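You operate a simulated robot arm through the tools that you are given. There is no shell and no other tool. Be economical: measure what you need, move in short steps, check, and stop when the job is done.

You are at the controls of a simulated two-armed robot. One attempt, no reset.

## Task
Press the gold sheet with the purple block onto the grey board's right patch and wax it.
Fine: the yellow button opens the leaf case. The bare sheet goes in the long grey tray; wax with the purple-banded pad from the open tin and put the pad back. The tin stays put; leave the other patch.

The check looks at the end state, three seconds after you hand in, the way a careful person would. Anything else that was tipped, shoved, dropped, spilled or broken makes it a failure. Flat cloth is picked up by pressing the open fingertips on it (5 to 10 N) and closing them slowly along it; thin cloth reads only 2 to 8 mm in the jaws.

## Robot
Two 7-joint arms with two-finger parallel grippers on one trunk, on a base that drives. Base frame: it is fixed to the floor where the robot stands at the start and does not move with it; the origin is under the middle of the robot, x ahead of it, y to its left, z up; the surface under the hand at the start is at about z = 0.82. Units: m, degrees, N and s.
The left shoulder is at the start at [0.06, 0.143, 0.926], the right one opposite. With the tool pointing down near the work surface each hand reaches from about 0.32 to 0.74 m from the robot's upright axis, wherever it stands, measured 20 degrees to its own side. Places, roughly: inside of the long grey tray [0.7, 0.4, 0.8]; left patch of the grey board [0.5, 0.2, 0.8]; lid of the black leaf case [0.7, 0.1, 0.9]; right patch of the grey board [0.5, 0.1, 0.8]; tall yellow button [0.7, 0.3, 0.9]; white pad with purple band (6x6x4 cm) [0.5, -0.1, 0.8]. Payload 1.57 kg a hand.
The TCP of each hand is the grasp point between the finger pads, 0.03 m short of the fingertips. In the tool frame z runs along the fingers and y along their closing line. The gripper opens to 0.11 m. The fingers are 0.024 m wide and 0.012 m thick; the gripper's body (0.048 by 0.112 m) begins 0.078 m behind the TCP.
Orientation is that of the tool frame in the base frame, as a unit quaternion [w, x, y, z]. With the fingers straight down and closing along the base's y, the tool's x points along the base's -x, its y along +y and its z along -z.

## Interface
- The arms move only by the tool send_rows. It takes "left_targets", "right_targets" or both (then of equal length, played together; a hand with none holds still); each is a list of rows, each a list of 6 numbers: the shift along the tool's x, y, z in m, then the turn, a rotation vector about the tool's x, y, z in degrees. In form: [[x, y, z, wx, wy, wz], ...]. A call has 1 to 10 rows; each row is the pose to reach, as a shift and turn from the pose commanded when the call began, along the tool's axes at that moment. "left_fingers" and "right_fingers" are, for a hand that has rows, the finger opening in m, from 0 to 0.11, set as the call begins (left out, the last holds). Rows are played at 5 a second. More than 0.05 m and 8.6 degrees between two rows, or a gripper value outside its range, and nothing of the call is played. A pose out of reach is approached as far as the arm can. The call stops where the force on the tool passes 40 N (or 10 N more than at its start, if that is more) or the arm is blocked; 0.2 s more then pass. Each finger travels about 0.045 m/s and halts on what it meets, pressing with about 38 N; the grip force reading is that of the motor and also rises with nothing between the fingers. The clock runs only during rows and for 0.2 s after the last one: add rows that repeat a pose to give the fingers time. The reply holds the time, the measured pose of the TCP, the force on the tool along the base axes, the opening and the grip force, in the units named above and with some noise, with the torque about the TCP (base axes, N m) and any sound that the robot's microphone picked up.
- Cameras (640 x 400 px; columns grow to the right, rows downward): "scene" is now at [0.044, 0.0249, 1.5466]; the picture's right is [0.26, -0.97, 0.00], its down [-0.74, -0.20, -0.64] and it looks along [0.62, 0.17, -0.77] (base axes); focal length 287 px, centre (320, 200). "left" rides on the left gripper at [0.07, -0.016, -0.141] in its tool frame; the picture's right is [0.23, 0.97, 0.00], its down [-0.86, 0.20, -0.48] and it looks along [-0.47, 0.11, 0.88] (tool axes); focal length 222 px, centre (320, 200). "right" rides on the right gripper at [0.07, 0.016, -0.141] in its tool frame; the picture's right is [-0.23, 0.97, 0.00], its down [-0.86, -0.20, -0.48] and it looks along [-0.47, -0.11, 0.88] (tool axes); focal length 222 px, centre (320, 200). There is no depth. A picture from a camera that has moved, and an enlarged one, comes with that camera's place and axes in the base frame and with its lens. The place of the scene camera against the robot may be out by one fixed shift of up to 0.018 m in any direction.
- grab_frame(camera): a new picture of that camera. The clock stands still meanwhile.
- move_column(by): slides the trunk up (or, below 0, down) by that many m; the arms and the scene camera ride with it, the base frame stays. It gives what a move gives, with no picture.
- base_move(legs): drives the robot by 1 to 6 legs, each [ahead, left, turn to the left] in m, m and degrees, along the robot's own axes; the way and the turn of a leg run together, so that a leg with both is an arc; at most 1.5 m and 180 degrees a leg. The arms and the cameras ride along, it lands a little off, and it stops where it bumps. It gives what a move gives.
- aim_head(pan, tilt): turns the head with the scene camera to pan (to the left, within 86 degrees either way) and tilt (down, from -29 to 69), counted from straight ahead of the robot. It gives what a move gives.
- close_up(camera, box): a new picture of the part [left, top, right, bottom] of that camera's present view, enlarged. The clock stands still meanwhile.
- finish_job(): hands the job in; it is judged then, once.

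Work in short steps. Places have to be worked out from the pictures, the camera data and where the tool is seen: move nearer, look again, correct. Check each grasp and each placing, and mend what went wrong. You have 120 turns and 108 pictures in all, those below and enlarged ones among them. Open the grippers and draw the arms clear of the work before you hand the job in, unless the task says otherwise; then end with one line.

The tools are called after "Request:" as name(argument=value, ...) on one line, values as JSON. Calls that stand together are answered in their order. send_rows: Moves the arms, as the interface text tells. Its arguments: {"type":"object","properties":{"left_targets":{"type":"array","items":{"type":"array","items":{"type":"number"}}},"left_fingers":{"type":"number"},"right_targets":{"type":"array","items":{"type":"array","items":{"type":"number"}}},"right_fingers":{"type":"number"}},"required":[]} The other tools are called the same way: move_column (by) slides the trunk up or down; base_move (legs) drives the base; aim_head (pan, tilt) turns the head that bears the scene camera; grab_frame (camera) takes a picture; close_up (camera, box) takes an enlarged picture of a part of a camera's view; finish_job () hands the job in.

At the start:

```text
time: 0.0
left_eef_pos: [0.4305, 0.2508, 1.0984]
left_ee_rot: [0.0, 0.0, 1.0, 0.0]
left_contact_force: [-0.3, 0.6, 0.4]
left_wrist_torque: [-0.01, -0.03, 0.0]
left_width: 0.11
left_gripper_force: 0.1
right_eef_pos: [0.4413, -0.1334, 1.0996]
right_ee_rot: [0.0, 0.0, 1.0, 0.001]
right_contact_force: [-0.4, -0.3, -0.7]
right_wrist_torque: [0.0, -0.01, 0.04]
right_width: 0.1099
right_gripper_force: 0.0
trunk travel left (down, up): [-0.525, 0.065]
robot x, y, heading: [0.0006, 0.0006, 0.3]
head pan, tilt: [15.1, 50.2]
```

scene: 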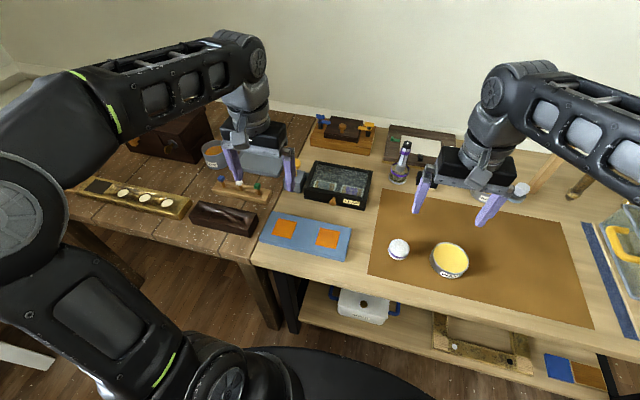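
right: 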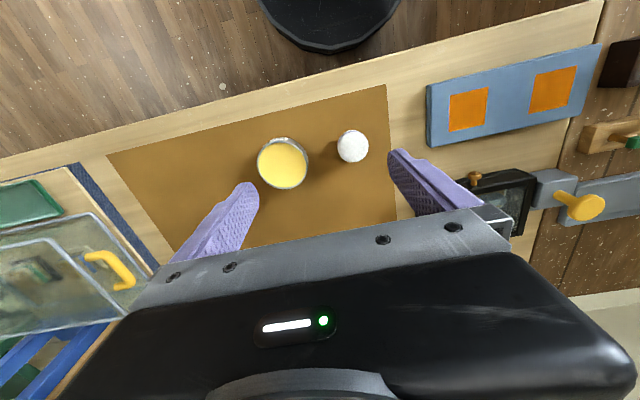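
left: 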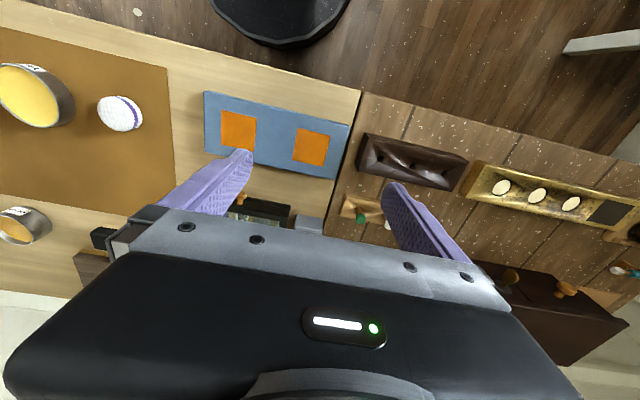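

I'll start by looking closer at the board, case and button area.

Request:
close_up(camera="scene", box=[180, 110, 420, 260])

Request:
close_up(camera="scene", box=[360, 110, 600, 300])

Request:
close_up(camera="left", box=[180, 70, 500, 270])

```text
2.67 times, centred on (300, 185) of scene
camera zoom: at [0.044, 0.0249, 1.5466], right [0.26, -0.97, 0.0], down [-0.74, -0.2, -0.64], along [0.62, 0.17, -0.77], focal length 766 px, centre (373, 240)
```

zoom: 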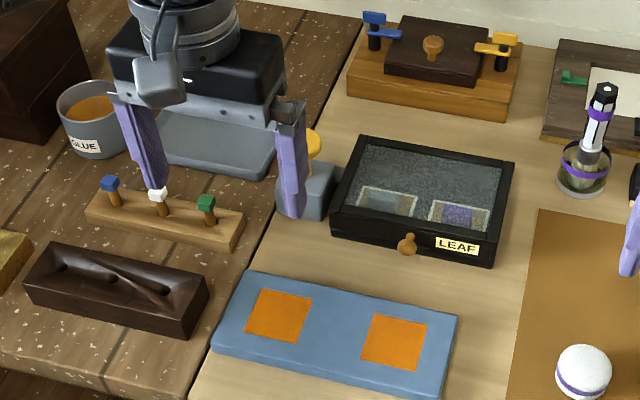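

```text
2.11 times, centred on (480, 205) of scene
camera zoom: at [0.044, 0.0249, 1.5466], right [0.26, -0.97, 0.0], down [-0.74, -0.2, -0.64], along [0.62, 0.17, -0.77], focal length 605 px, centre (-17, 190)
```

zoom: 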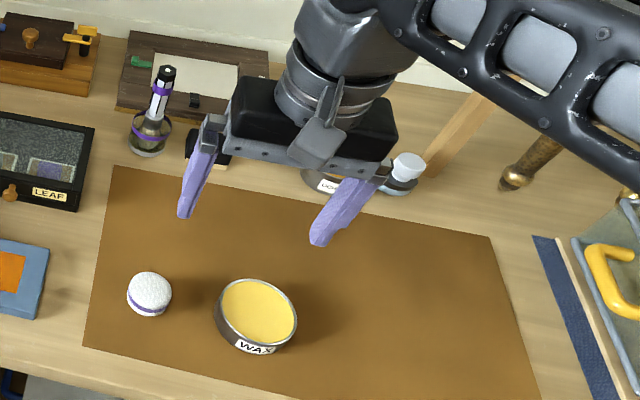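

```text
2.00 times, centred on (340, 170) of left
camera zoom: at [0.3622, 0.2341, 1.2402], right [-0.23, 0.97, 0.0], down [0.86, 0.2, 0.48], along [0.47, 0.11, -0.88], focal length 444 px, centre (280, 260)
```

zoom: 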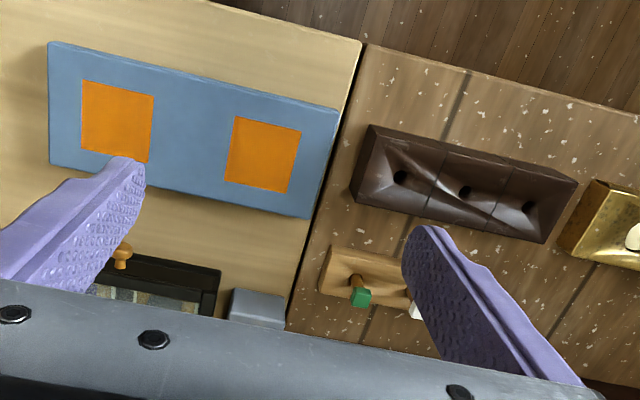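

The case area is partly hidden by the left gripper. I move the left hand back and to the left to clear the view.

Request:
send_rows(left_targets=[[0.02, 0.045, 0, 0, 0, 0], [0.04, 0.09, 0, 0, 0, 0], [0.06, 0.135, 0, 0, 0, 0], [0.08, 0.18, 0, 0, 0, 0], [0.1, 0.22, 0, 0, 0, 0]])

Request:
grab_frame(camera="scene")

Request:
close_up(camera="scene", box=[250, 110, 410, 210])

```text
time: 1.2
left_eef_pos: [0.3308, 0.4715, 1.0981]
left_ee_rot: [-0.001, 0.001, 1.0, -0.001]
left_contact_force: [0.7, -0.6, 0.3]
left_wrist_torque: [-0.02, 0.0, 0.02]
left_width: 0.1098
left_gripper_force: 0.0
right_eef_pos: [0.442, -0.1341, 1.0995]
right_ee_rot: [0.0, 0.0, 1.0, 0.0]
right_contact_force: [0.9, -0.4, -1.3]
right_wrist_torque: [0.0, 0.0, 0.0]
right_width: 0.1099
right_gripper_force: 0.1
trunk travel left (down, up): [-0.525, 0.065]
robot x, y, heading: [-0.0004, 0.0051, -0.2]
head pan, tilt: [15.1, 50.2]
```

```text
101 pictures are left
camera scene: at [0.0437, 0.0255, 1.5466], right [0.26, -0.97, 0.0], down [-0.74, -0.2, -0.64], along [0.62, 0.17, -0.77], focal length 287 px, centre (320, 200)
```

scene: 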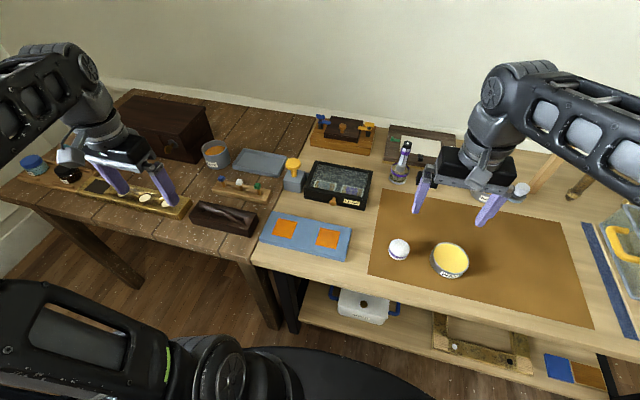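

```text
4.00 times, centred on (330, 160) of scene
camera zoom: at [0.0437, 0.0255, 1.5466], right [0.26, -0.97, 0.0], down [-0.74, -0.2, -0.64], along [0.62, 0.17, -0.77], focal length 1149 px, centre (280, 360)
```

zoom: 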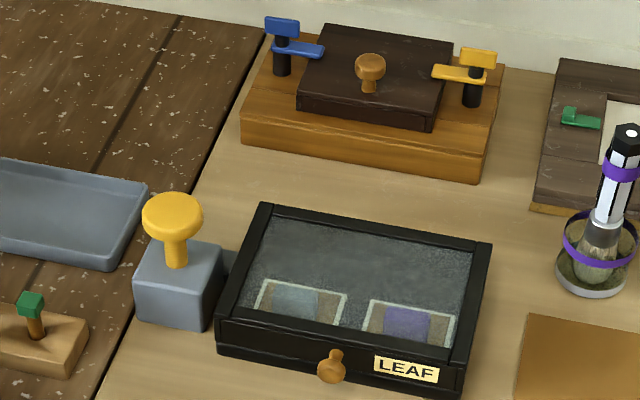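

The yellow button head is near (0.675, 0.288, ~0.92), and the tray sits to its left. I bring the left hand above it with fingers closed, staying high, then check with the wrist camera.

Request:
send_rows(left_targets=[[-0.04, -0.022, 0, 0, 0, 0], [-0.08, -0.044, 0, 0, 0, 0], [-0.12, -0.066, 0, 0, 0, 0], [-0.16, -0.088, 0, 0, 0, 0], [-0.2, -0.11, 0, 0, 0, 0], [-0.24, -0.132, 0, 0, 0, 0], [-0.27, -0.15, 0, 0, 0, 0]], left_fingers=0.0)

Request:
grab_frame(camera="left")

Request:
close_up(camera="scene", box=[220, 80, 380, 240])

```text
time: 2.8
left_eef_pos: [0.4824, 0.3902, 1.0992]
left_ee_rot: [0.001, 0.0, 1.0, 0.0]
left_contact_force: [-0.3, 0.4, 0.5]
left_wrist_torque: [0.03, -0.02, 0.01]
left_width: 0.0
left_gripper_force: 18.2
left hand out of reach, approached as far as the arm can: row 4, 5, 6, 7
right_eef_pos: [0.4412, -0.1336, 1.0992]
right_ee_rot: [0.001, 0.0, 1.0, 0.0]
right_contact_force: [0.2, 0.2, 0.0]
right_wrist_torque: [0.0, 0.02, -0.05]
right_width: 0.11
right_gripper_force: 0.0
trunk travel left (down, up): [-0.525, 0.065]
robot x, y, heading: [-0.0005, 0.0026, -0.1]
head pan, tilt: [15.1, 50.2]
```

```text
99 pictures are left
camera left: at [0.4129, 0.3735, 1.2402], right [-0.23, 0.97, 0.0], down [0.85, 0.2, 0.48], along [0.47, 0.11, -0.88], focal length 222 px, centre (320, 200)
```

left: 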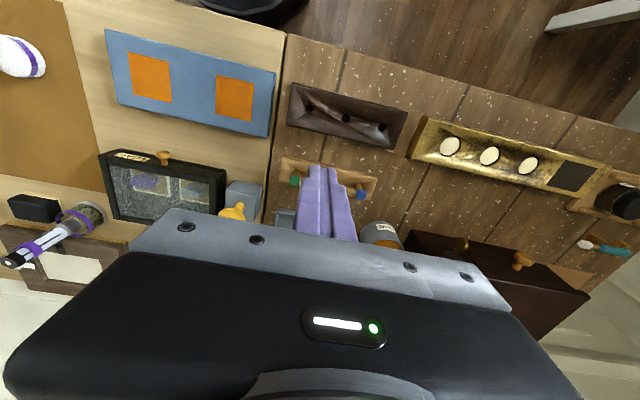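

```text
2.50 times, centred on (300, 160) of scene
camera zoom: at [0.0439, 0.0253, 1.5466], right [0.26, -0.97, 0.0], down [-0.74, -0.2, -0.64], along [0.62, 0.17, -0.77], focal length 718 px, centre (370, 300)
```

zoom: 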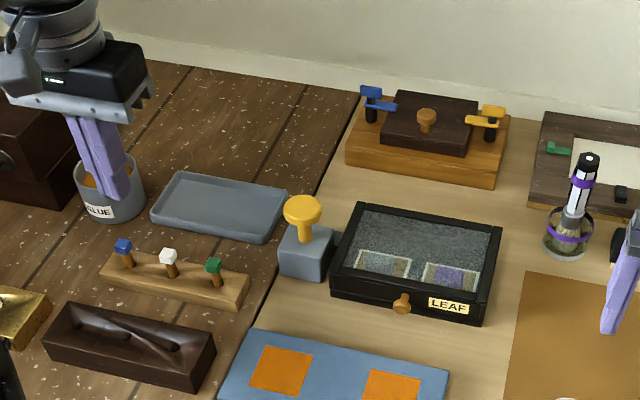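

The hand was out of reach at this height, so I raise the trunk to extend the reach.

Request:
move_column(by=0.06)

```text
time: 3.8
left_eef_pos: [0.4826, 0.39, 1.1594]
left_ee_rot: [0.0, 0.0, 1.0, 0.0]
left_contact_force: [-0.1, 0.4, -0.9]
left_wrist_torque: [-0.01, 0.0, -0.02]
left_width: 0.0
left_gripper_force: 22.0
right_eef_pos: [0.4407, -0.1347, 1.1595]
right_ee_rot: [0.0, 0.0, 1.0, 0.001]
right_contact_force: [0.8, -0.3, 0.4]
right_wrist_torque: [-0.03, 0.0, -0.02]
right_width: 0.11
right_gripper_force: 0.2
trunk travel left (down, up): [-0.585, 0.005]
robot x, y, heading: [0.0045, -0.0002, -0.1]
head pan, tilt: [15.1, 50.2]
```

Now I descend and shift right toward the button's lateral line, still short of it in x.

Request:
send_rows(left_targets=[[0, -0.02, 0.04, 0, 0, 0], [0, -0.04, 0.08, 0, 0, 0], [0, -0.07, 0.12, 0, 0, 0], [0, -0.095, 0.155, 0, 0, 0]])

```text
time: 4.8
left_eef_pos: [0.4824, 0.2953, 1.0043]
left_ee_rot: [0.0, 0.0, 1.0, 0.0]
left_contact_force: [0.1, -0.3, 0.3]
left_wrist_torque: [-0.02, -0.05, -0.01]
left_width: 0.0
left_gripper_force: 21.3
right_eef_pos: [0.4421, -0.1338, 1.1581]
right_ee_rot: [0.001, 0.0, 1.0, 0.0]
right_contact_force: [0.7, 0.3, -0.5]
right_wrist_torque: [0.0, 0.01, -0.01]
right_width: 0.11
right_gripper_force: 0.1
trunk travel left (down, up): [-0.585, 0.005]
robot x, y, heading: [-0.0026, 0.0015, 0.1]
head pan, tilt: [15.1, 50.2]
```

The commands start from the actual pose. I move forward to just before the button at tip height ~0.97.

Request:
send_rows(left_targets=[[-0.04, 0, 0, 0, 0, 0], [-0.08, 0, 0, 0, 0, 0], [-0.12, 0, 0, 0, 0, 0], [-0.15, 0, 0, 0, 0, 0], [-0.18, 0, 0, 0, 0, 0]])

Request:
close_up(camera="scene", box=[210, 80, 410, 260])

Request:
grab_frame(camera="left")

```text
time: 6.0
left_eef_pos: [0.6626, 0.2964, 1.004]
left_ee_rot: [-0.001, 0.0, 1.0, 0.0]
left_contact_force: [-0.1, 0.3, 0.7]
left_wrist_torque: [-0.01, -0.02, 0.01]
left_width: 0.0
left_gripper_force: 21.2
right_eef_pos: [0.4426, -0.1355, 1.1583]
right_ee_rot: [-0.001, 0.0, 1.0, 0.0]
right_contact_force: [0.7, -0.4, 0.7]
right_wrist_torque: [-0.02, 0.06, -0.03]
right_width: 0.1102
right_gripper_force: 0.0
trunk travel left (down, up): [-0.585, 0.005]
robot x, y, heading: [0.0005, -0.0037, 0.0]
head pan, tilt: [15.1, 50.2]
```

```text
2.22 times, centred on (310, 170) of scene
camera zoom: at [0.0455, 0.025, 1.6066], right [0.26, -0.97, 0.0], down [-0.74, -0.2, -0.64], along [0.62, 0.17, -0.77], focal length 638 px, centre (342, 267)
```

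zoom: 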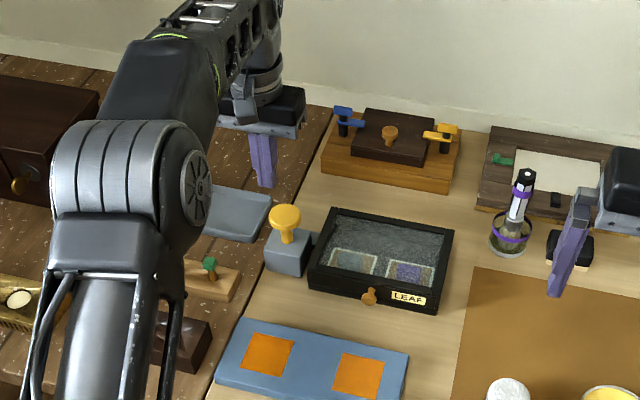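

```text
96 pictures are left
camera left: at [0.5945, 0.2799, 1.1452], right [-0.23, 0.97, 0.0], down [0.86, 0.2, 0.48], along [0.46, 0.11, -0.88], focal length 222 px, centre (320, 200)
```

left: 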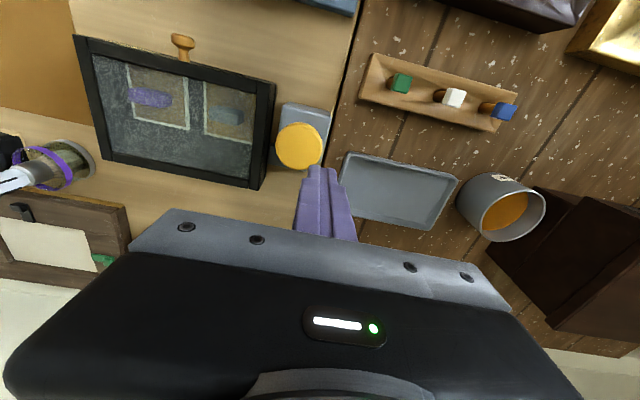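

The wrist view puts the button head near (0.657, 0.275). I centre above it and press down gently until resistance or a click.

Request:
send_rows(left_targets=[[0.004, -0.019, 0, 0, 0, 0], [0.004, -0.019, 0.03, 0, 0, 0], [0.004, -0.019, 0.045, 0, 0, 0], [0.004, -0.019, 0.052, 0, 0, 0], [0.004, -0.019, 0.059, 0, 0, 0], [0.004, -0.019, 0.066, 0, 0, 0], [0.004, -0.019, 0.073, 0, 0, 0]])

Request:
close_up(camera="scene", box=[210, 80, 410, 260])

```text
time: 7.6
left_eef_pos: [0.6577, 0.2755, 0.9298]
left_ee_rot: [0.001, 0.0, 1.0, 0.0]
left_contact_force: [2.9, -0.3, 4.2]
left_wrist_torque: [0.03, -0.06, 0.01]
left_width: 0.0
left_gripper_force: 21.5
right_eef_pos: [0.441, -0.1339, 1.158]
right_ee_rot: [0.0, -0.001, 1.0, 0.001]
right_contact_force: [-0.2, 0.1, -0.4]
right_wrist_torque: [-0.02, 0.02, 0.02]
right_width: 0.1102
right_gripper_force: 0.1
trunk travel left (down, up): [-0.585, 0.005]
robot x, y, heading: [-0.0023, 0.0014, -0.1]
head pan, tilt: [15.1, 50.2]
heard: click
```

```text
2.22 times, centred on (310, 170) of scene
camera zoom: at [0.0442, 0.0248, 1.6066], right [0.26, -0.97, 0.0], down [-0.74, -0.2, -0.64], along [0.62, 0.17, -0.77], focal length 638 px, centre (342, 267)
```

zoom: 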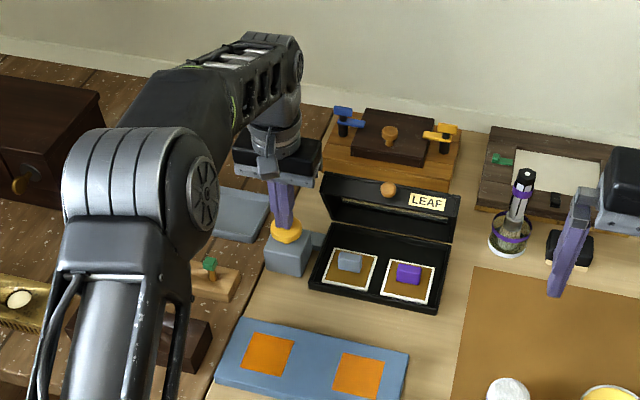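

Click heard and the lid stands open; each sheet carries a small block as a handle. I release the button and see whether the lid stays.

Request:
send_rows(left_targets=[[0, 0, -0.03, 0, 0, 0], [0, 0.01, -0.07, 0, 0, 0], [0, 0.02, -0.1, 0, 0, 0]])

Request:
close_up(camera="scene", box=[280, 120, 400, 220])

Request:
grab_frame(camera="left")

```text
time: 8.4
left_eef_pos: [0.6583, 0.2927, 1.032]
left_ee_rot: [0.001, 0.001, 1.0, 0.001]
left_contact_force: [-0.6, -0.7, 0.1]
left_wrist_torque: [0.01, -0.03, -0.02]
left_width: 0.0
left_gripper_force: 21.3
right_eef_pos: [0.4409, -0.1358, 1.1591]
right_ee_rot: [0.001, 0.0, 1.0, 0.001]
right_contact_force: [1.0, 0.1, -0.5]
right_wrist_torque: [0.02, 0.0, 0.02]
right_width: 0.1097
right_gripper_force: 0.1
trunk travel left (down, up): [-0.585, 0.005]
robot x, y, heading: [-0.0018, -0.0011, 0.1]
head pan, tilt: [15.1, 50.2]
```

```text
4.00 times, centred on (340, 170) of scene
camera zoom: at [0.0437, 0.0237, 1.6066], right [0.26, -0.97, 0.0], down [-0.74, -0.2, -0.64], along [0.62, 0.17, -0.77], focal length 1149 px, centre (240, 320)
```

zoom: 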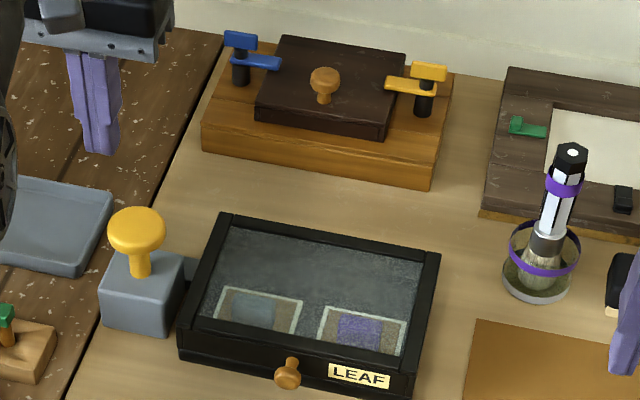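

```text
93 pictures are left
camera left: at [0.5886, 0.2772, 1.1738], right [-0.23, 0.97, 0.0], down [0.85, 0.2, 0.48], along [0.47, 0.11, -0.88], focal length 222 px, centre (320, 200)
```

left: 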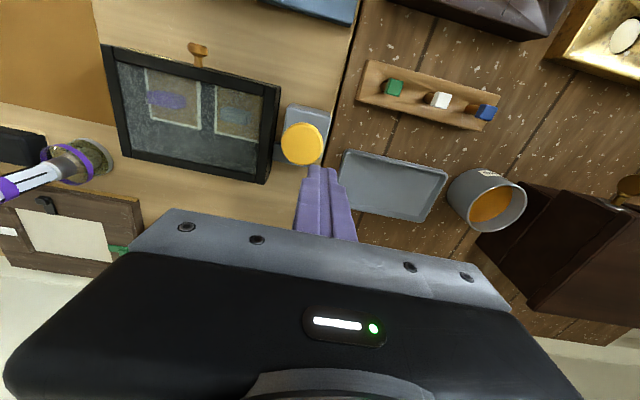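

The lid closes when the button is released, so the left hand must hold it while the right hand takes the sheet. I press again and hold.

Request:
send_rows(left_targets=[[0, -0.018, 0.04, 0, 0, 0], [0, -0.018, 0.07, 0, 0, 0], [0, -0.018, 0.085, 0, 0, 0], [0, -0.018, 0.094, 0, 0, 0], [0, -0.018, 0.1035, 0, 0, 0]])

Request:
close_up(camera="scene", box=[290, 120, 390, 200])

```text
time: 9.6
left_eef_pos: [0.6586, 0.2772, 0.9277]
left_ee_rot: [0.0, 0.0, 1.0, 0.0]
left_contact_force: [0.3, 2.3, 3.6]
left_wrist_torque: [0.05, 0.06, -0.01]
left_width: 0.0
left_gripper_force: 21.3
right_eef_pos: [0.4406, -0.1342, 1.1593]
right_ee_rot: [-0.001, 0.0, 1.0, 0.0]
right_contact_force: [1.0, 0.6, -0.3]
right_wrist_torque: [0.01, 0.01, 0.01]
right_width: 0.11
right_gripper_force: 0.0
trunk travel left (down, up): [-0.585, 0.005]
robot x, y, heading: [0.0009, -0.0, -0.1]
head pan, tilt: [15.1, 50.2]
heard: click
```

```text
5.00 times, centred on (340, 160) of scene
camera zoom: at [0.0441, 0.0251, 1.6066], right [0.26, -0.97, 0.0], down [-0.74, -0.2, -0.64], along [0.62, 0.17, -0.77], focal length 1436 px, centre (220, 400)
```

zoom: 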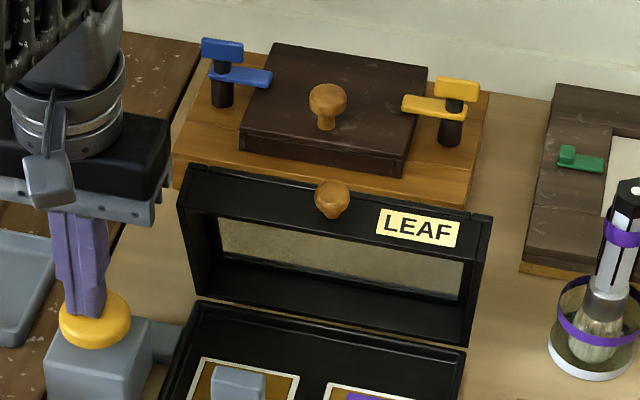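

The lid stands open, held by the left hand. I bring the right hand toward the case front, high, to look into it.

Request:
send_rows(right_targets=[[-0.02, 0.04, 0.02, 0, 0, 0], [-0.04, 0.08, 0.04, 0, 0, 0], [-0.06, 0.12, 0.06, 0, 0, 0], [-0.09, 0.16, 0.08, 0, 0, 0], [-0.12, 0.185, 0.1, 0, 0, 0], [-0.12, 0.185, 0.1, 0, 0, 0]], right_fingers=0.06)

Request:
grab_frame(camera="right")

Request:
close_up(camera="scene", box=[280, 130, 400, 230])

```text
refused: row 4 steps farther than a row can; nothing moved
```

```text
91 pictures are left
camera right: at [0.3721, -0.1185, 1.2986], right [0.23, 0.97, 0.0], down [0.86, -0.2, 0.48], along [0.47, -0.11, -0.88], focal length 222 px, centre (320, 200)
```

right: 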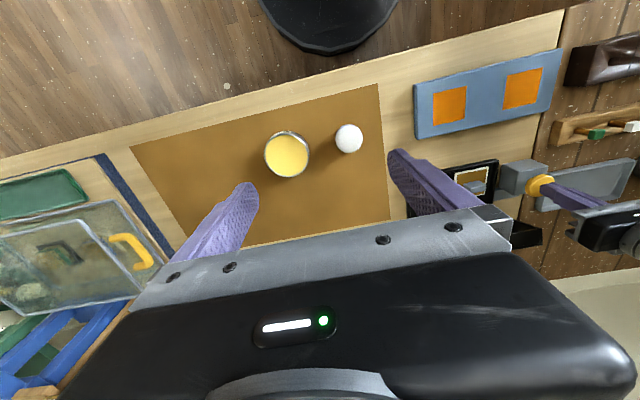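

```text
4.00 times, centred on (340, 180) of scene
camera zoom: at [0.0441, 0.0251, 1.6066], right [0.26, -0.97, 0.0], down [-0.74, -0.2, -0.64], along [0.62, 0.17, -0.77], focal length 1149 px, centre (240, 280)
```

zoom: 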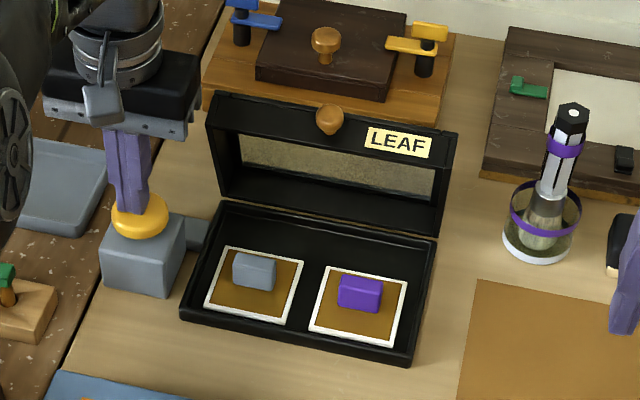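

One row was too long; I resend with smaller steps.

Request:
send_rows(right_targets=[[-0.02, 0.03, 0.02, 0, 0, 0], [-0.04, 0.06, 0.035, 0, 0, 0], [-0.06, 0.09, 0.05, 0, 0, 0], [-0.08, 0.12, 0.065, 0, 0, 0], [-0.1, 0.15, 0.08, 0, 0, 0], [-0.12, 0.18, 0.1, 0, 0, 0]], right_fingers=0.06)

Request:
grab_frame(camera="right")

```text
time: 11.0
left_eef_pos: [0.6585, 0.2778, 0.929]
left_ee_rot: [0.0, 0.0, 1.0, 0.0]
left_contact_force: [0.0, -0.1, 4.5]
left_wrist_torque: [-0.01, 0.07, -0.04]
left_width: 0.0
left_gripper_force: 21.1
right_eef_pos: [0.5624, 0.0461, 1.0602]
right_ee_rot: [-0.001, 0.0, 1.0, 0.0]
right_contact_force: [0.1, -0.7, -0.4]
right_wrist_torque: [0.0, 0.03, 0.03]
right_width: 0.06
right_gripper_force: 0.1
trunk travel left (down, up): [-0.585, 0.005]
robot x, y, heading: [-0.0008, 0.0006, 0.1]
head pan, tilt: [15.1, 50.2]
```

```text
89 pictures are left
camera right: at [0.4929, 0.0611, 1.1993], right [0.23, 0.97, 0.0], down [0.85, -0.2, 0.48], along [0.47, -0.11, -0.88], focal length 222 px, centre (320, 200)
```

right: 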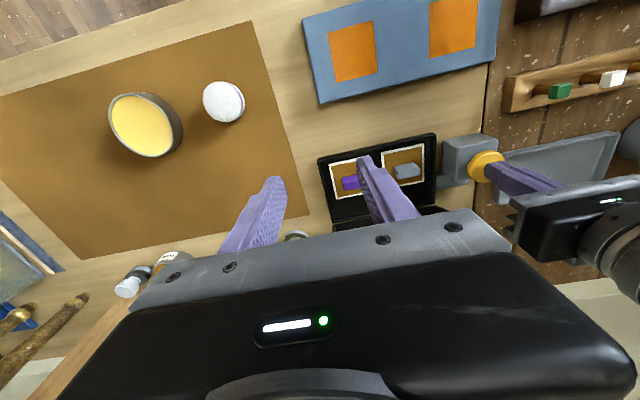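

The purple block is near (0.659, 0.076), thin along x; the case wall is close in y, so I'll pinch it along x. I rotate the hand −90° about its tool axis while coming closer.

Request:
send_rows(right_targets=[[-0.006, 0.003, 0, 0, 0, -8.5], [-0.012, 0.006, 0, 0, 0, -17], [-0.018, 0.009, 0, 0, 0, -25.5], [-0.024, 0.012, 0, 0, 0, -34], [-0.03, 0.015, 0, 0, 0, -42.5], [-0.036, 0.018, 0, 0, 0, -51], [-0.042, 0.021, 0, 0, 0, -59.5], [-0.048, 0.024, 0, 0, 0, -68], [-0.054, 0.027, 0.01, 0, 0, -76.5], [-0.06, 0.03, 0.02, 0, 0, -85]], right_fingers=0.05)

Request:
grab_frame(camera="right")

Request:
grab_frame(camera="scene")

```text
time: 13.2
left_eef_pos: [0.6579, 0.2775, 0.929]
left_ee_rot: [0.001, 0.0, 1.0, -0.001]
left_contact_force: [-0.4, -0.2, 6.2]
left_wrist_torque: [-0.05, 0.02, -0.11]
left_width: 0.0002
left_gripper_force: 20.8
right_eef_pos: [0.6135, 0.1145, 1.1183]
right_ee_rot: [0.091, -0.625, 0.774, -0.043]
right_contact_force: [-0.7, 1.2, 0.8]
right_wrist_torque: [-0.05, -0.05, -0.03]
right_width: 0.0502
right_gripper_force: 0.0
right hand out of reach, approached as far as the arm can: row 5, 6, 7, 8, 9, 10
trunk travel left (down, up): [-0.585, 0.005]
robot x, y, heading: [0.0004, 0.0001, 0.2]
head pan, tilt: [15.1, 50.2]
```

```text
88 pictures are left
camera right: at [0.5571, 0.0429, 1.2459], right [-0.89, 0.43, -0.15], down [0.27, 0.77, 0.58], along [0.37, 0.47, -0.8], focal length 222 px, centre (320, 200)
```

right: 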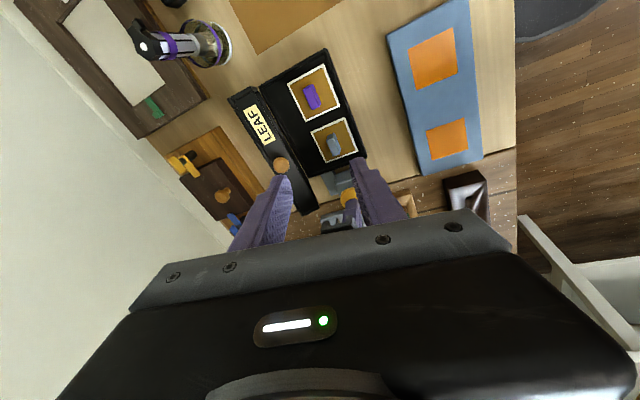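

```text
87 pictures are left
camera scene: at [0.0421, 0.0268, 1.6067], right [0.26, -0.97, 0.0], down [-0.74, -0.2, -0.64], along [0.62, 0.17, -0.77], focal length 287 px, centre (320, 200)
```

scene: 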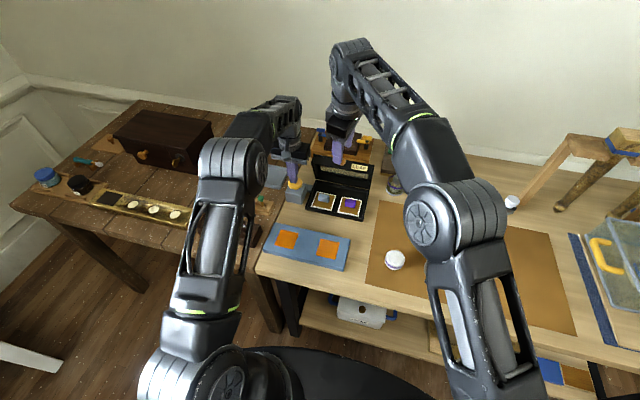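

That yaw isn't reachable from here, so I go back to the straight orientation (the margin for closing along y looks sufficient, ~2 cm each side).

Request:
send_rows(right_targets=[[0.0054, 0.0024, 0.005, -0.53, 1.13, 7.76], [0.0107, 0.0048, 0.01, -1.06, 2.26, 15.52], [0.0161, 0.0071, 0.015, -1.59, 3.39, 23.28], [0.0215, 0.0095, 0.02, -2.12, 4.52, 31.04], [0.0269, 0.0119, 0.025, -2.65, 5.65, 38.8], [0.0322, 0.0143, 0.03, -3.18, 6.78, 46.56], [0.0376, 0.0167, 0.035, -3.71, 7.91, 54.32], [0.043, 0.019, 0.04, -4.24, 9.04, 62.08], [0.0483, 0.0214, 0.045, -4.77, 10.17, 69.84], [0.0537, 0.0238, 0.05, -5.3, 11.3, 77.6]], right_fingers=0.05)

Request:
grab_frame(camera="right")

```text
time: 15.4
left_eef_pos: [0.6588, 0.2761, 0.9282]
left_ee_rot: [0.002, 0.0, 1.0, 0.001]
left_contact_force: [-0.3, 1.3, 5.6]
left_wrist_torque: [0.07, 0.04, 0.02]
left_width: 0.0
left_gripper_force: 21.6
right_eef_pos: [0.5824, 0.0738, 1.0866]
right_ee_rot: [0.025, -0.099, 0.995, 0.001]
right_contact_force: [0.1, -1.3, -0.4]
right_wrist_torque: [0.0, 0.02, 0.01]
right_width: 0.0501
right_gripper_force: 0.1
right hand out of reach, approached as far as the arm can: row 4, 5, 6, 7, 8, 9, 10
trunk travel left (down, up): [-0.585, 0.005]
robot x, y, heading: [-0.0011, -0.0003, 0.1]
head pan, tilt: [15.1, 50.2]
```

```text
86 pictures are left
camera right: at [0.5047, 0.0748, 1.2221], right [0.03, 1.0, 0.01], down [0.85, -0.03, 0.52], along [0.52, -0.01, -0.85], focal length 222 px, centre (320, 200)
```

right: 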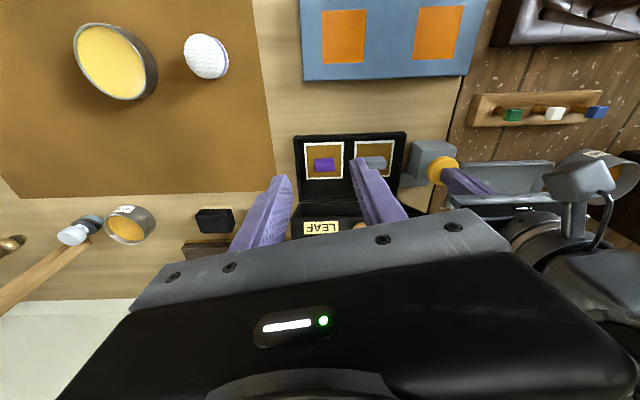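

The residual twist is about 11°; I descend, where reach is longer, and straighten fully.

Request:
send_rows(right_targets=[[0.0, 0, 0.035, 0, 1.4, 5.7], [-0.005, 0, 0.07, 0.1, 2.9, 11.4], [-0.015, -0.001, 0.101, 0.1, 2.9, 11.4], [-0.015, -0.001, 0.101, 0.1, 2.9, 11.4]])

Request:
grab_frame(camera="right")

```text
time: 16.4
left_eef_pos: [0.6585, 0.2769, 0.9282]
left_ee_rot: [0.001, 0.0, 1.0, 0.0]
left_contact_force: [0.3, 1.1, 4.9]
left_wrist_torque: [0.04, 0.03, -0.02]
left_width: 0.0001
left_gripper_force: 21.1
right_eef_pos: [0.6026, 0.077, 0.9836]
right_ee_rot: [0.0, 0.001, 1.0, 0.0]
right_contact_force: [-0.5, 0.2, 0.2]
right_wrist_torque: [0.04, 0.02, -0.01]
right_width: 0.05
right_gripper_force: 0.0
trunk travel left (down, up): [-0.585, 0.005]
robot x, y, heading: [0.0004, -0.0038, 0.0]
head pan, tilt: [15.1, 50.2]
```

```text
85 pictures are left
camera right: at [0.5343, 0.0932, 1.1235], right [0.23, 0.97, 0.0], down [0.86, -0.2, 0.48], along [0.46, -0.11, -0.88], focal length 222 px, centre (320, 200)
```

right: 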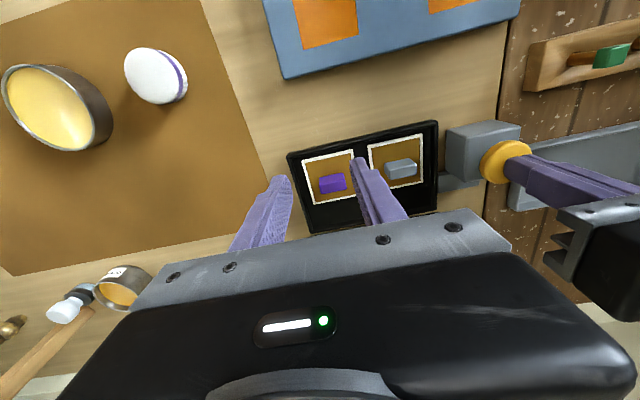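

The block is at about (0.652, 0.081). I move over it with the opening narrowed to 46 mm and look again before descending.

Request:
send_rows(right_targets=[[-0.025, 0.002, 0.02, 0, 0, 0], [-0.05, 0.0045, 0.045, 0, 0, 0], [-0.05, 0.0045, 0.055, 0, 0, 0], [-0.05, 0.0045, 0.055, 0, 0, 0]], right_fingers=0.046)

Request:
close_up(camera="right", box=[220, 100, 440, 240])

Request:
close_up(camera="scene", box=[290, 150, 390, 220])

```text
time: 17.4
left_eef_pos: [0.6582, 0.2764, 0.9278]
left_ee_rot: [-0.001, 0.0, 1.0, 0.0]
left_contact_force: [-1.5, -0.5, 4.4]
left_wrist_torque: [-0.01, 0.06, -0.01]
left_width: 0.0
left_gripper_force: 20.9
right_eef_pos: [0.6328, 0.0787, 0.9548]
right_ee_rot: [0.0, 0.0, 1.0, 0.003]
right_contact_force: [0.2, 0.4, 0.5]
right_wrist_torque: [0.0, 0.0, -0.04]
right_width: 0.0459
right_gripper_force: 0.0
right hand out of reach, approached as far as the arm can: row 2, 3, 4
trunk travel left (down, up): [-0.585, 0.005]
robot x, y, heading: [-0.0017, 0.0018, -0.1]
head pan, tilt: [15.1, 50.2]
```

```text
2.86 times, centred on (330, 170) of right
camera zoom: at [0.5643, 0.0939, 1.0945], right [0.23, 0.97, 0.0], down [0.85, -0.2, 0.48], along [0.47, -0.11, -0.88], focal length 635 px, centre (291, 286)
```

zoom: 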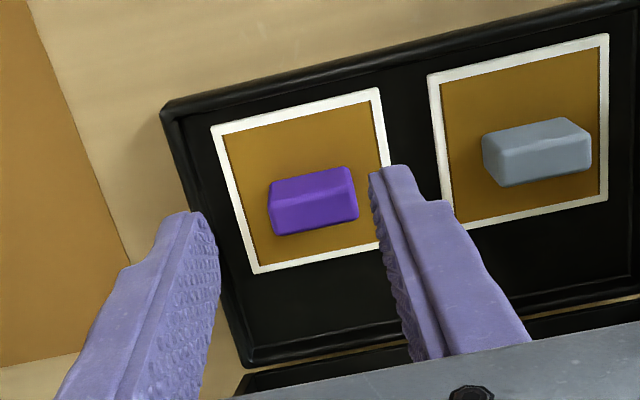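

```text
5.71 times, centred on (340, 185) of scene
camera zoom: at [0.0435, 0.0246, 1.6067], right [0.26, -0.97, 0.0], down [-0.74, -0.2, -0.64], along [0.62, 0.17, -0.77], focal length 1641 px, centre (206, 286)
```

zoom: 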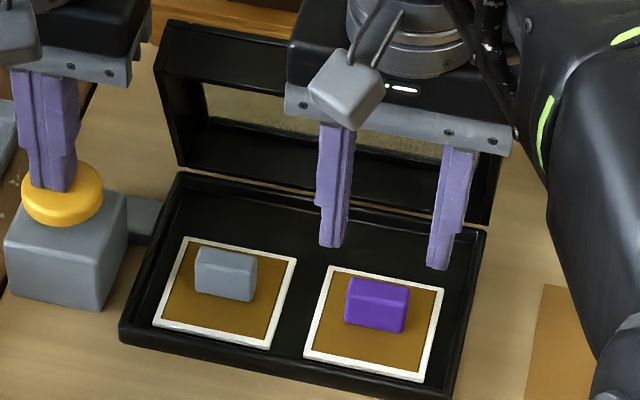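

The block centre is ≈(0.652, 0.082), and x 0.633 was the limit at this height. I go lower, then extend forward.

Request:
send_rows(right_targets=[[0, 0.003, 0.02, 0, 0, 0], [0, 0.003, 0.035, 0, 0, 0], [-0.01, 0.003, 0.04, 0, 0, 0], [-0.019, 0.003, 0.042, 0, 0, 0], [-0.019, 0.003, 0.042, 0, 0, 0]])

Request:
close_up(camera="right", box=[220, 100, 440, 240])

```text
time: 18.6
left_eef_pos: [0.6583, 0.2767, 0.9291]
left_ee_rot: [0.001, 0.0, 1.0, 0.0]
left_contact_force: [-1.5, -1.1, 4.1]
left_wrist_torque: [-0.03, 0.08, -0.01]
left_width: 0.0
left_gripper_force: 21.7
right_eef_pos: [0.6416, 0.0811, 0.9135]
right_ee_rot: [0.001, 0.0, 1.0, 0.0]
right_contact_force: [0.4, 1.0, -0.1]
right_wrist_torque: [0.0, -0.01, 0.0]
right_width: 0.0462
right_gripper_force: 0.1
right hand out of reach, approached as far as the arm can: row 3, 4, 5
trunk travel left (down, up): [-0.585, 0.005]
robot x, y, heading: [0.0003, 0.0015, -0.1]
head pan, tilt: [15.1, 50.2]
```

```text
2.86 times, centred on (330, 170) of right
camera zoom: at [0.5717, 0.0957, 1.0542], right [0.23, 0.97, 0.0], down [0.85, -0.2, 0.48], along [0.47, -0.11, -0.88], focal length 635 px, centre (291, 286)
```

zoom: 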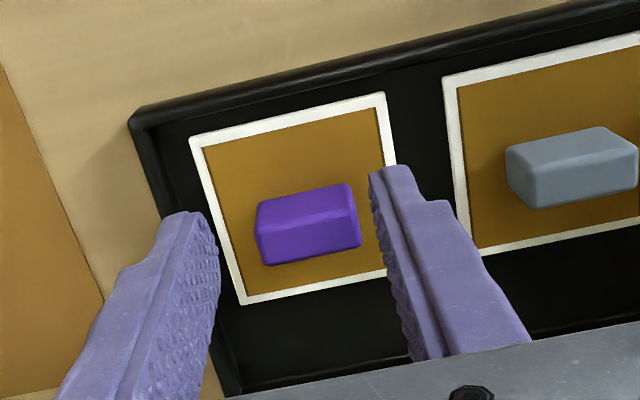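

Laterally centred. I descend a little further along with the forward reach.

Request:
send_rows(right_targets=[[0, 0, 0.012, 0, 0, 0], [-0.005, 0, 0.024, 0, 0, 0], [-0.012, 0, 0.03, 0, 0, 0], [-0.012, 0, 0.03, 0, 0, 0]])

Request:
close_up(camera="right", box=[220, 100, 440, 240])

Request:
close_up(camera="scene", box=[290, 150, 390, 220])

```text
time: 19.6
left_eef_pos: [0.6568, 0.2786, 0.9273]
left_ee_rot: [0.001, -0.001, 1.0, 0.0]
left_contact_force: [-1.2, -1.5, 5.7]
left_wrist_torque: [0.0, 0.09, 0.01]
left_width: 0.0
left_gripper_force: 21.0
right_eef_pos: [0.6434, 0.0785, 0.8904]
right_ee_rot: [0.0, 0.0, 1.0, 0.001]
right_contact_force: [-0.1, 0.3, 0.4]
right_wrist_torque: [-0.03, 0.02, 0.01]
right_width: 0.0458
right_gripper_force: 0.1
right hand out of reach, approached as far as the arm can: row 3, 4
trunk travel left (down, up): [-0.585, 0.005]
robot x, y, heading: [-0.0, -0.0007, 0.1]
head pan, tilt: [15.1, 50.2]
```

```text
2.86 times, centred on (330, 170) of right
camera zoom: at [0.5747, 0.0939, 1.0293], right [0.23, 0.97, 0.0], down [0.86, -0.2, 0.48], along [0.47, -0.11, -0.88], focal length 635 px, centre (291, 286)
```

zoom: 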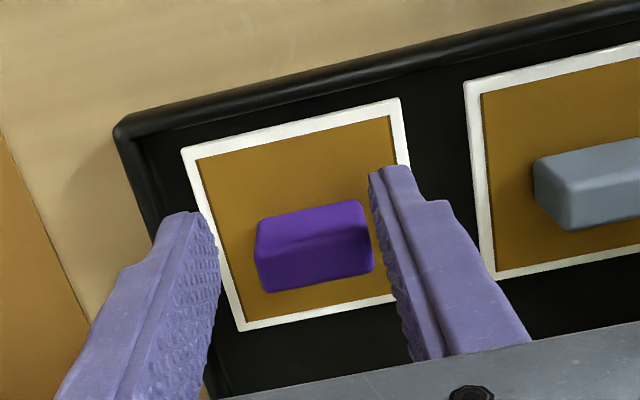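

```text
5.71 times, centred on (340, 185) of scene
camera zoom: at [0.0434, 0.0246, 1.6067], right [0.26, -0.97, 0.0], down [-0.74, -0.2, -0.64], along [0.62, 0.17, -0.77], focal length 1641 px, centre (206, 286)
```

zoom: 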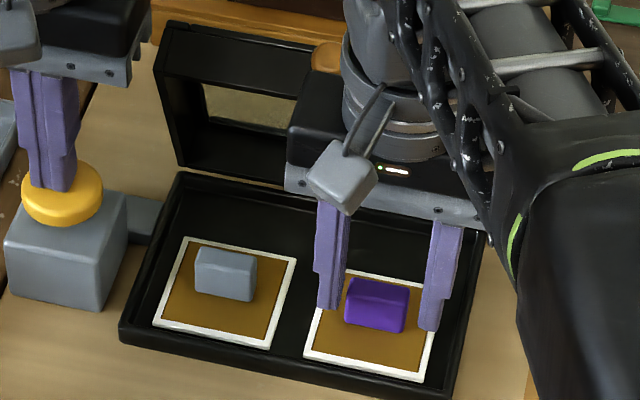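

Comparing the fingertips against both cameras, the block sits lower and further: about (0.666, 0.082, z≈0.833). To gain reach I tilt the tool 15° so the fingers lean forward, then move over it.

Request:
send_rows(right_targets=[[0, 0.002, 0, 0, -7.5, 0], [0, 0.003, 0, 0, -15, 0], [-0.009, 0.0035, 0, 0, -15, 0], [-0.018, 0.0035, 0.002, 0, -15, 0], [-0.018, 0.0035, 0.01, 0, -15, 0]])

Request:
close_up(camera="right", box=[220, 100, 440, 240])

Request:
close_up(camera="scene", box=[290, 150, 390, 220])

```text
time: 20.8
left_eef_pos: [0.6597, 0.2776, 0.928]
left_ee_rot: [0.001, -0.001, 1.0, 0.0]
left_contact_force: [1.8, -0.1, 4.1]
left_wrist_torque: [0.02, -0.01, 0.02]
left_width: 0.0001
left_gripper_force: 21.1
right_eef_pos: [0.6606, 0.0827, 0.8807]
right_ee_rot: [0.13, -0.001, 0.992, 0.002]
right_contact_force: [-0.6, -0.7, 0.4]
right_wrist_torque: [0.01, 0.02, -0.03]
right_width: 0.0463
right_gripper_force: 0.1
trunk travel left (down, up): [-0.585, 0.005]
robot x, y, heading: [0.0023, -0.0017, -0.2]
head pan, tilt: [15.1, 50.2]
```

```text
2.86 times, centred on (330, 170) of right
camera zoom: at [0.5594, 0.0983, 0.9973], right [0.22, 0.97, 0.06], down [0.7, -0.2, 0.68], along [0.68, -0.11, -0.73], focal length 635 px, centre (291, 286)
```

zoom: 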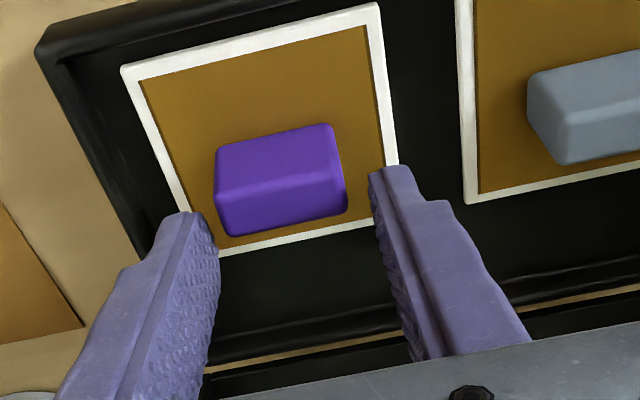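

```text
5.71 times, centred on (340, 185) of scene
camera zoom: at [0.0439, 0.0247, 1.6066], right [0.26, -0.97, 0.0], down [-0.74, -0.2, -0.64], along [0.62, 0.17, -0.77], focal length 1641 px, centre (206, 286)
```

zoom: 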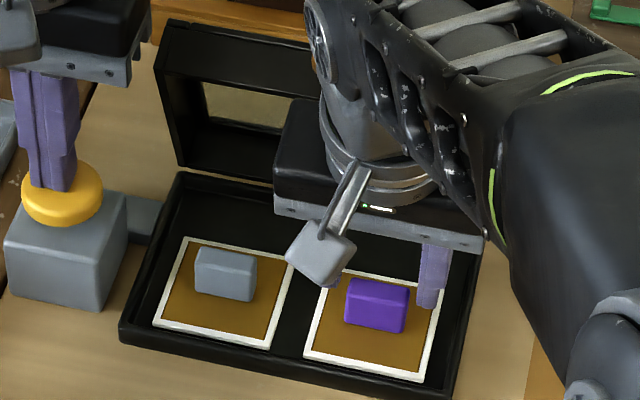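

The hand is over the block (block projects where predicted). I descend vertically 21 mm with the fingers straddling it.

Request:
send_rows(right_targets=[[0.0026, -0.001, 0.0097, 0, 0, 0], [0.0042, -0.001, 0.0155, 0, 0, 0], [0.0056, -0.001, 0.0207, 0, 0, 0]])

Request:
close_up(camera="right", box=[220, 100, 440, 240])

Request:
close_up(camera="scene", box=[290, 150, 390, 220])

```text
time: 21.6
left_eef_pos: [0.6578, 0.2773, 0.9284]
left_ee_rot: [0.001, -0.001, 1.0, 0.002]
left_contact_force: [1.5, -0.3, 4.9]
left_wrist_torque: [0.0, 0.01, 0.02]
left_width: 0.0002
left_gripper_force: 21.5
right_eef_pos: [0.6615, 0.0815, 0.8616]
right_ee_rot: [0.131, 0.001, 0.991, 0.001]
right_contact_force: [-1.1, -2.7, 10.0]
right_wrist_torque: [-0.09, 0.12, 0.02]
right_width: 0.0462
right_gripper_force: 0.1
trunk travel left (down, up): [-0.585, 0.005]
robot x, y, heading: [0.0007, 0.0056, -0.0]
head pan, tilt: [15.1, 50.2]
```

```text
2.86 times, centred on (330, 170) of right
camera zoom: at [0.5585, 0.098, 0.9783], right [0.22, 0.97, 0.06], down [0.7, -0.2, 0.68], along [0.68, -0.11, -0.73], focal length 635 px, centre (291, 286)
```

zoom: 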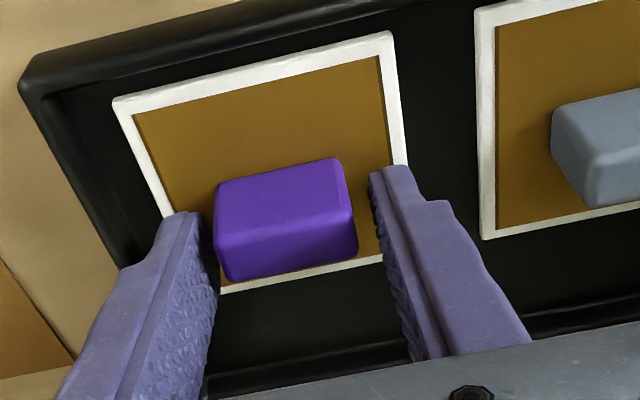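

```text
5.71 times, centred on (340, 185) of scene
camera zoom: at [0.0427, 0.0244, 1.6069], right [0.26, -0.97, 0.0], down [-0.74, -0.2, -0.64], along [0.62, 0.17, -0.77], focal length 1641 px, centre (206, 286)
```

zoom: 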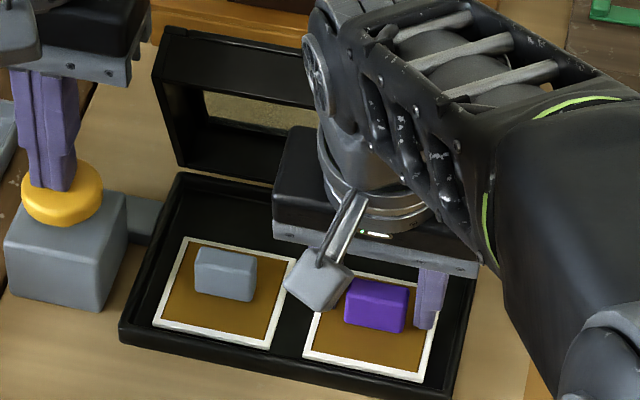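

10 N contact: the tips touch the sheet with the right finger nearly against the block. I lift 3 mm, shift 2.5 mm toward −y, and close.

Request:
send_rows(right_targets=[[-0.0008, 0, -0.003, 0, 0, 0], [-0.0008, -0.0025, -0.003, 0, 0, 0]])

Request:
send_rows(right_targets=[[0, 0, 0, 0, 0, 0], [0, 0, 0, 0, 0, 0], [0, 0, 0, 0, 0, 0], [0, 0, 0, 0, 0, 0]], right_fingers=0.02)

Request:
close_up(camera="right", box=[220, 100, 440, 240])

```text
time: 22.2
left_eef_pos: [0.658, 0.277, 0.9283]
left_ee_rot: [0.0, 0.001, 1.0, 0.0]
left_contact_force: [-0.2, -1.0, 3.6]
left_wrist_torque: [-0.03, 0.04, -0.02]
left_width: 0.0
left_gripper_force: 21.3
right_eef_pos: [0.6613, 0.0788, 0.8612]
right_ee_rot: [0.129, 0.0, 0.992, 0.001]
right_contact_force: [0.6, 0.7, 0.4]
right_wrist_torque: [-0.02, 0.02, -0.02]
right_width: 0.0455
right_gripper_force: 0.1
trunk travel left (down, up): [-0.585, 0.005]
robot x, y, heading: [0.0025, 0.002, -0.0]
head pan, tilt: [15.1, 50.2]
```

```text
time: 23.2
left_eef_pos: [0.6579, 0.2766, 0.9279]
left_ee_rot: [0.0, 0.0, 1.0, 0.0]
left_contact_force: [-1.6, -0.9, 4.4]
left_wrist_torque: [-0.04, 0.1, -0.02]
left_width: 0.0
left_gripper_force: 21.0
right_eef_pos: [0.6614, 0.0785, 0.8624]
right_ee_rot: [0.129, 0.001, 0.992, 0.001]
right_contact_force: [-0.4, -0.4, -0.4]
right_wrist_torque: [-0.04, -0.01, 0.0]
right_width: 0.0342
right_gripper_force: 38.1
trunk travel left (down, up): [-0.585, 0.005]
robot x, y, heading: [0.0004, 0.0009, 0.2]
head pan, tilt: [15.1, 50.2]
```

```text
2.86 times, centred on (330, 170) of right
camera zoom: at [0.5586, 0.0954, 0.9797], right [0.22, 0.97, 0.06], down [0.7, -0.2, 0.68], along [0.68, -0.11, -0.73], focal length 635 px, centre (291, 286)
```

zoom: 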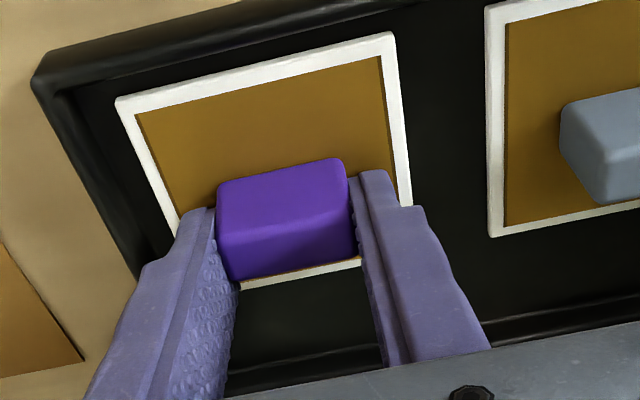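

Block gripped at 34 mm with 38 N. I lift slowly straight up 5 cm and check.

Request:
send_rows(right_targets=[[-0.0026, 0, -0.0097, 0, 0, 0], [-0.0065, 0, -0.0242, 0, 0, 0], [-0.0104, 0, -0.0386, 0, 0, 0], [-0.013, 0, -0.0483, 0, 0, 0]])

Request:
close_up(camera="right", box=[160, 80, 480, 280])

Request:
close_up(camera="scene", box=[280, 140, 400, 220])

```text
time: 24.2
left_eef_pos: [0.6584, 0.2772, 0.9277]
left_ee_rot: [0.001, 0.0, 1.0, 0.0]
left_contact_force: [-2.8, -1.3, 5.4]
left_wrist_torque: [-0.05, 0.1, 0.0]
left_width: 0.0
left_gripper_force: 21.2
right_eef_pos: [0.6625, 0.0801, 0.913]
right_ee_rot: [0.13, 0.001, 0.992, 0.0]
right_contact_force: [0.3, -0.1, -0.2]
right_wrist_torque: [-0.01, 0.0, 0.02]
right_width: 0.0343
right_gripper_force: 37.8
trunk travel left (down, up): [-0.585, 0.005]
robot x, y, heading: [-0.0017, -0.0019, -0.1]
head pan, tilt: [15.1, 50.2]
```

```text
2.00 times, centred on (320, 180) of right
camera zoom: at [0.5599, 0.0954, 1.0301], right [0.22, 0.97, 0.06], down [0.7, -0.2, 0.68], along [0.68, -0.11, -0.73], focal length 444 px, centre (320, 240)
```

zoom: 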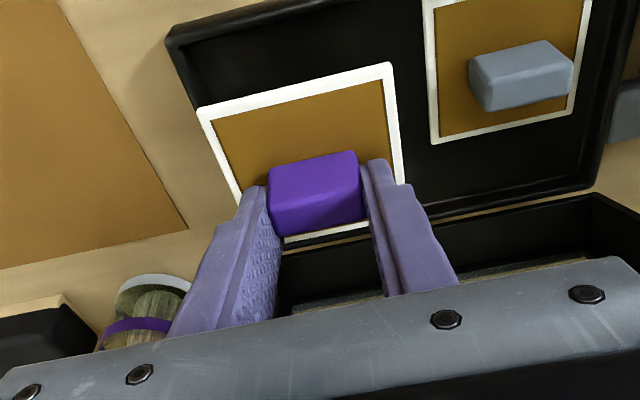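

```text
5.00 times, centred on (340, 180) of scene
camera zoom: at [0.0433, 0.0246, 1.6066], right [0.26, -0.97, 0.0], down [-0.74, -0.2, -0.64], along [0.62, 0.17, -0.77], focal length 1436 px, centre (220, 300)
```

zoom: 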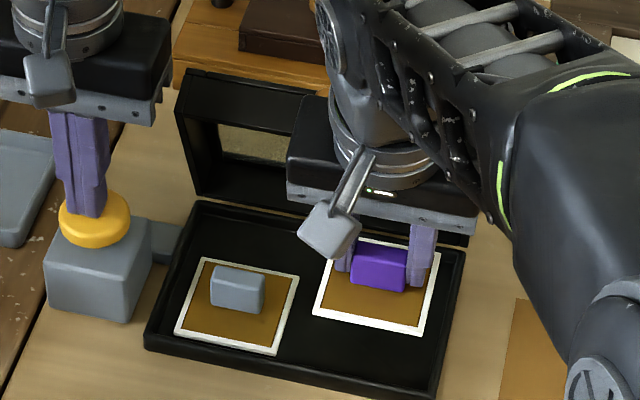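

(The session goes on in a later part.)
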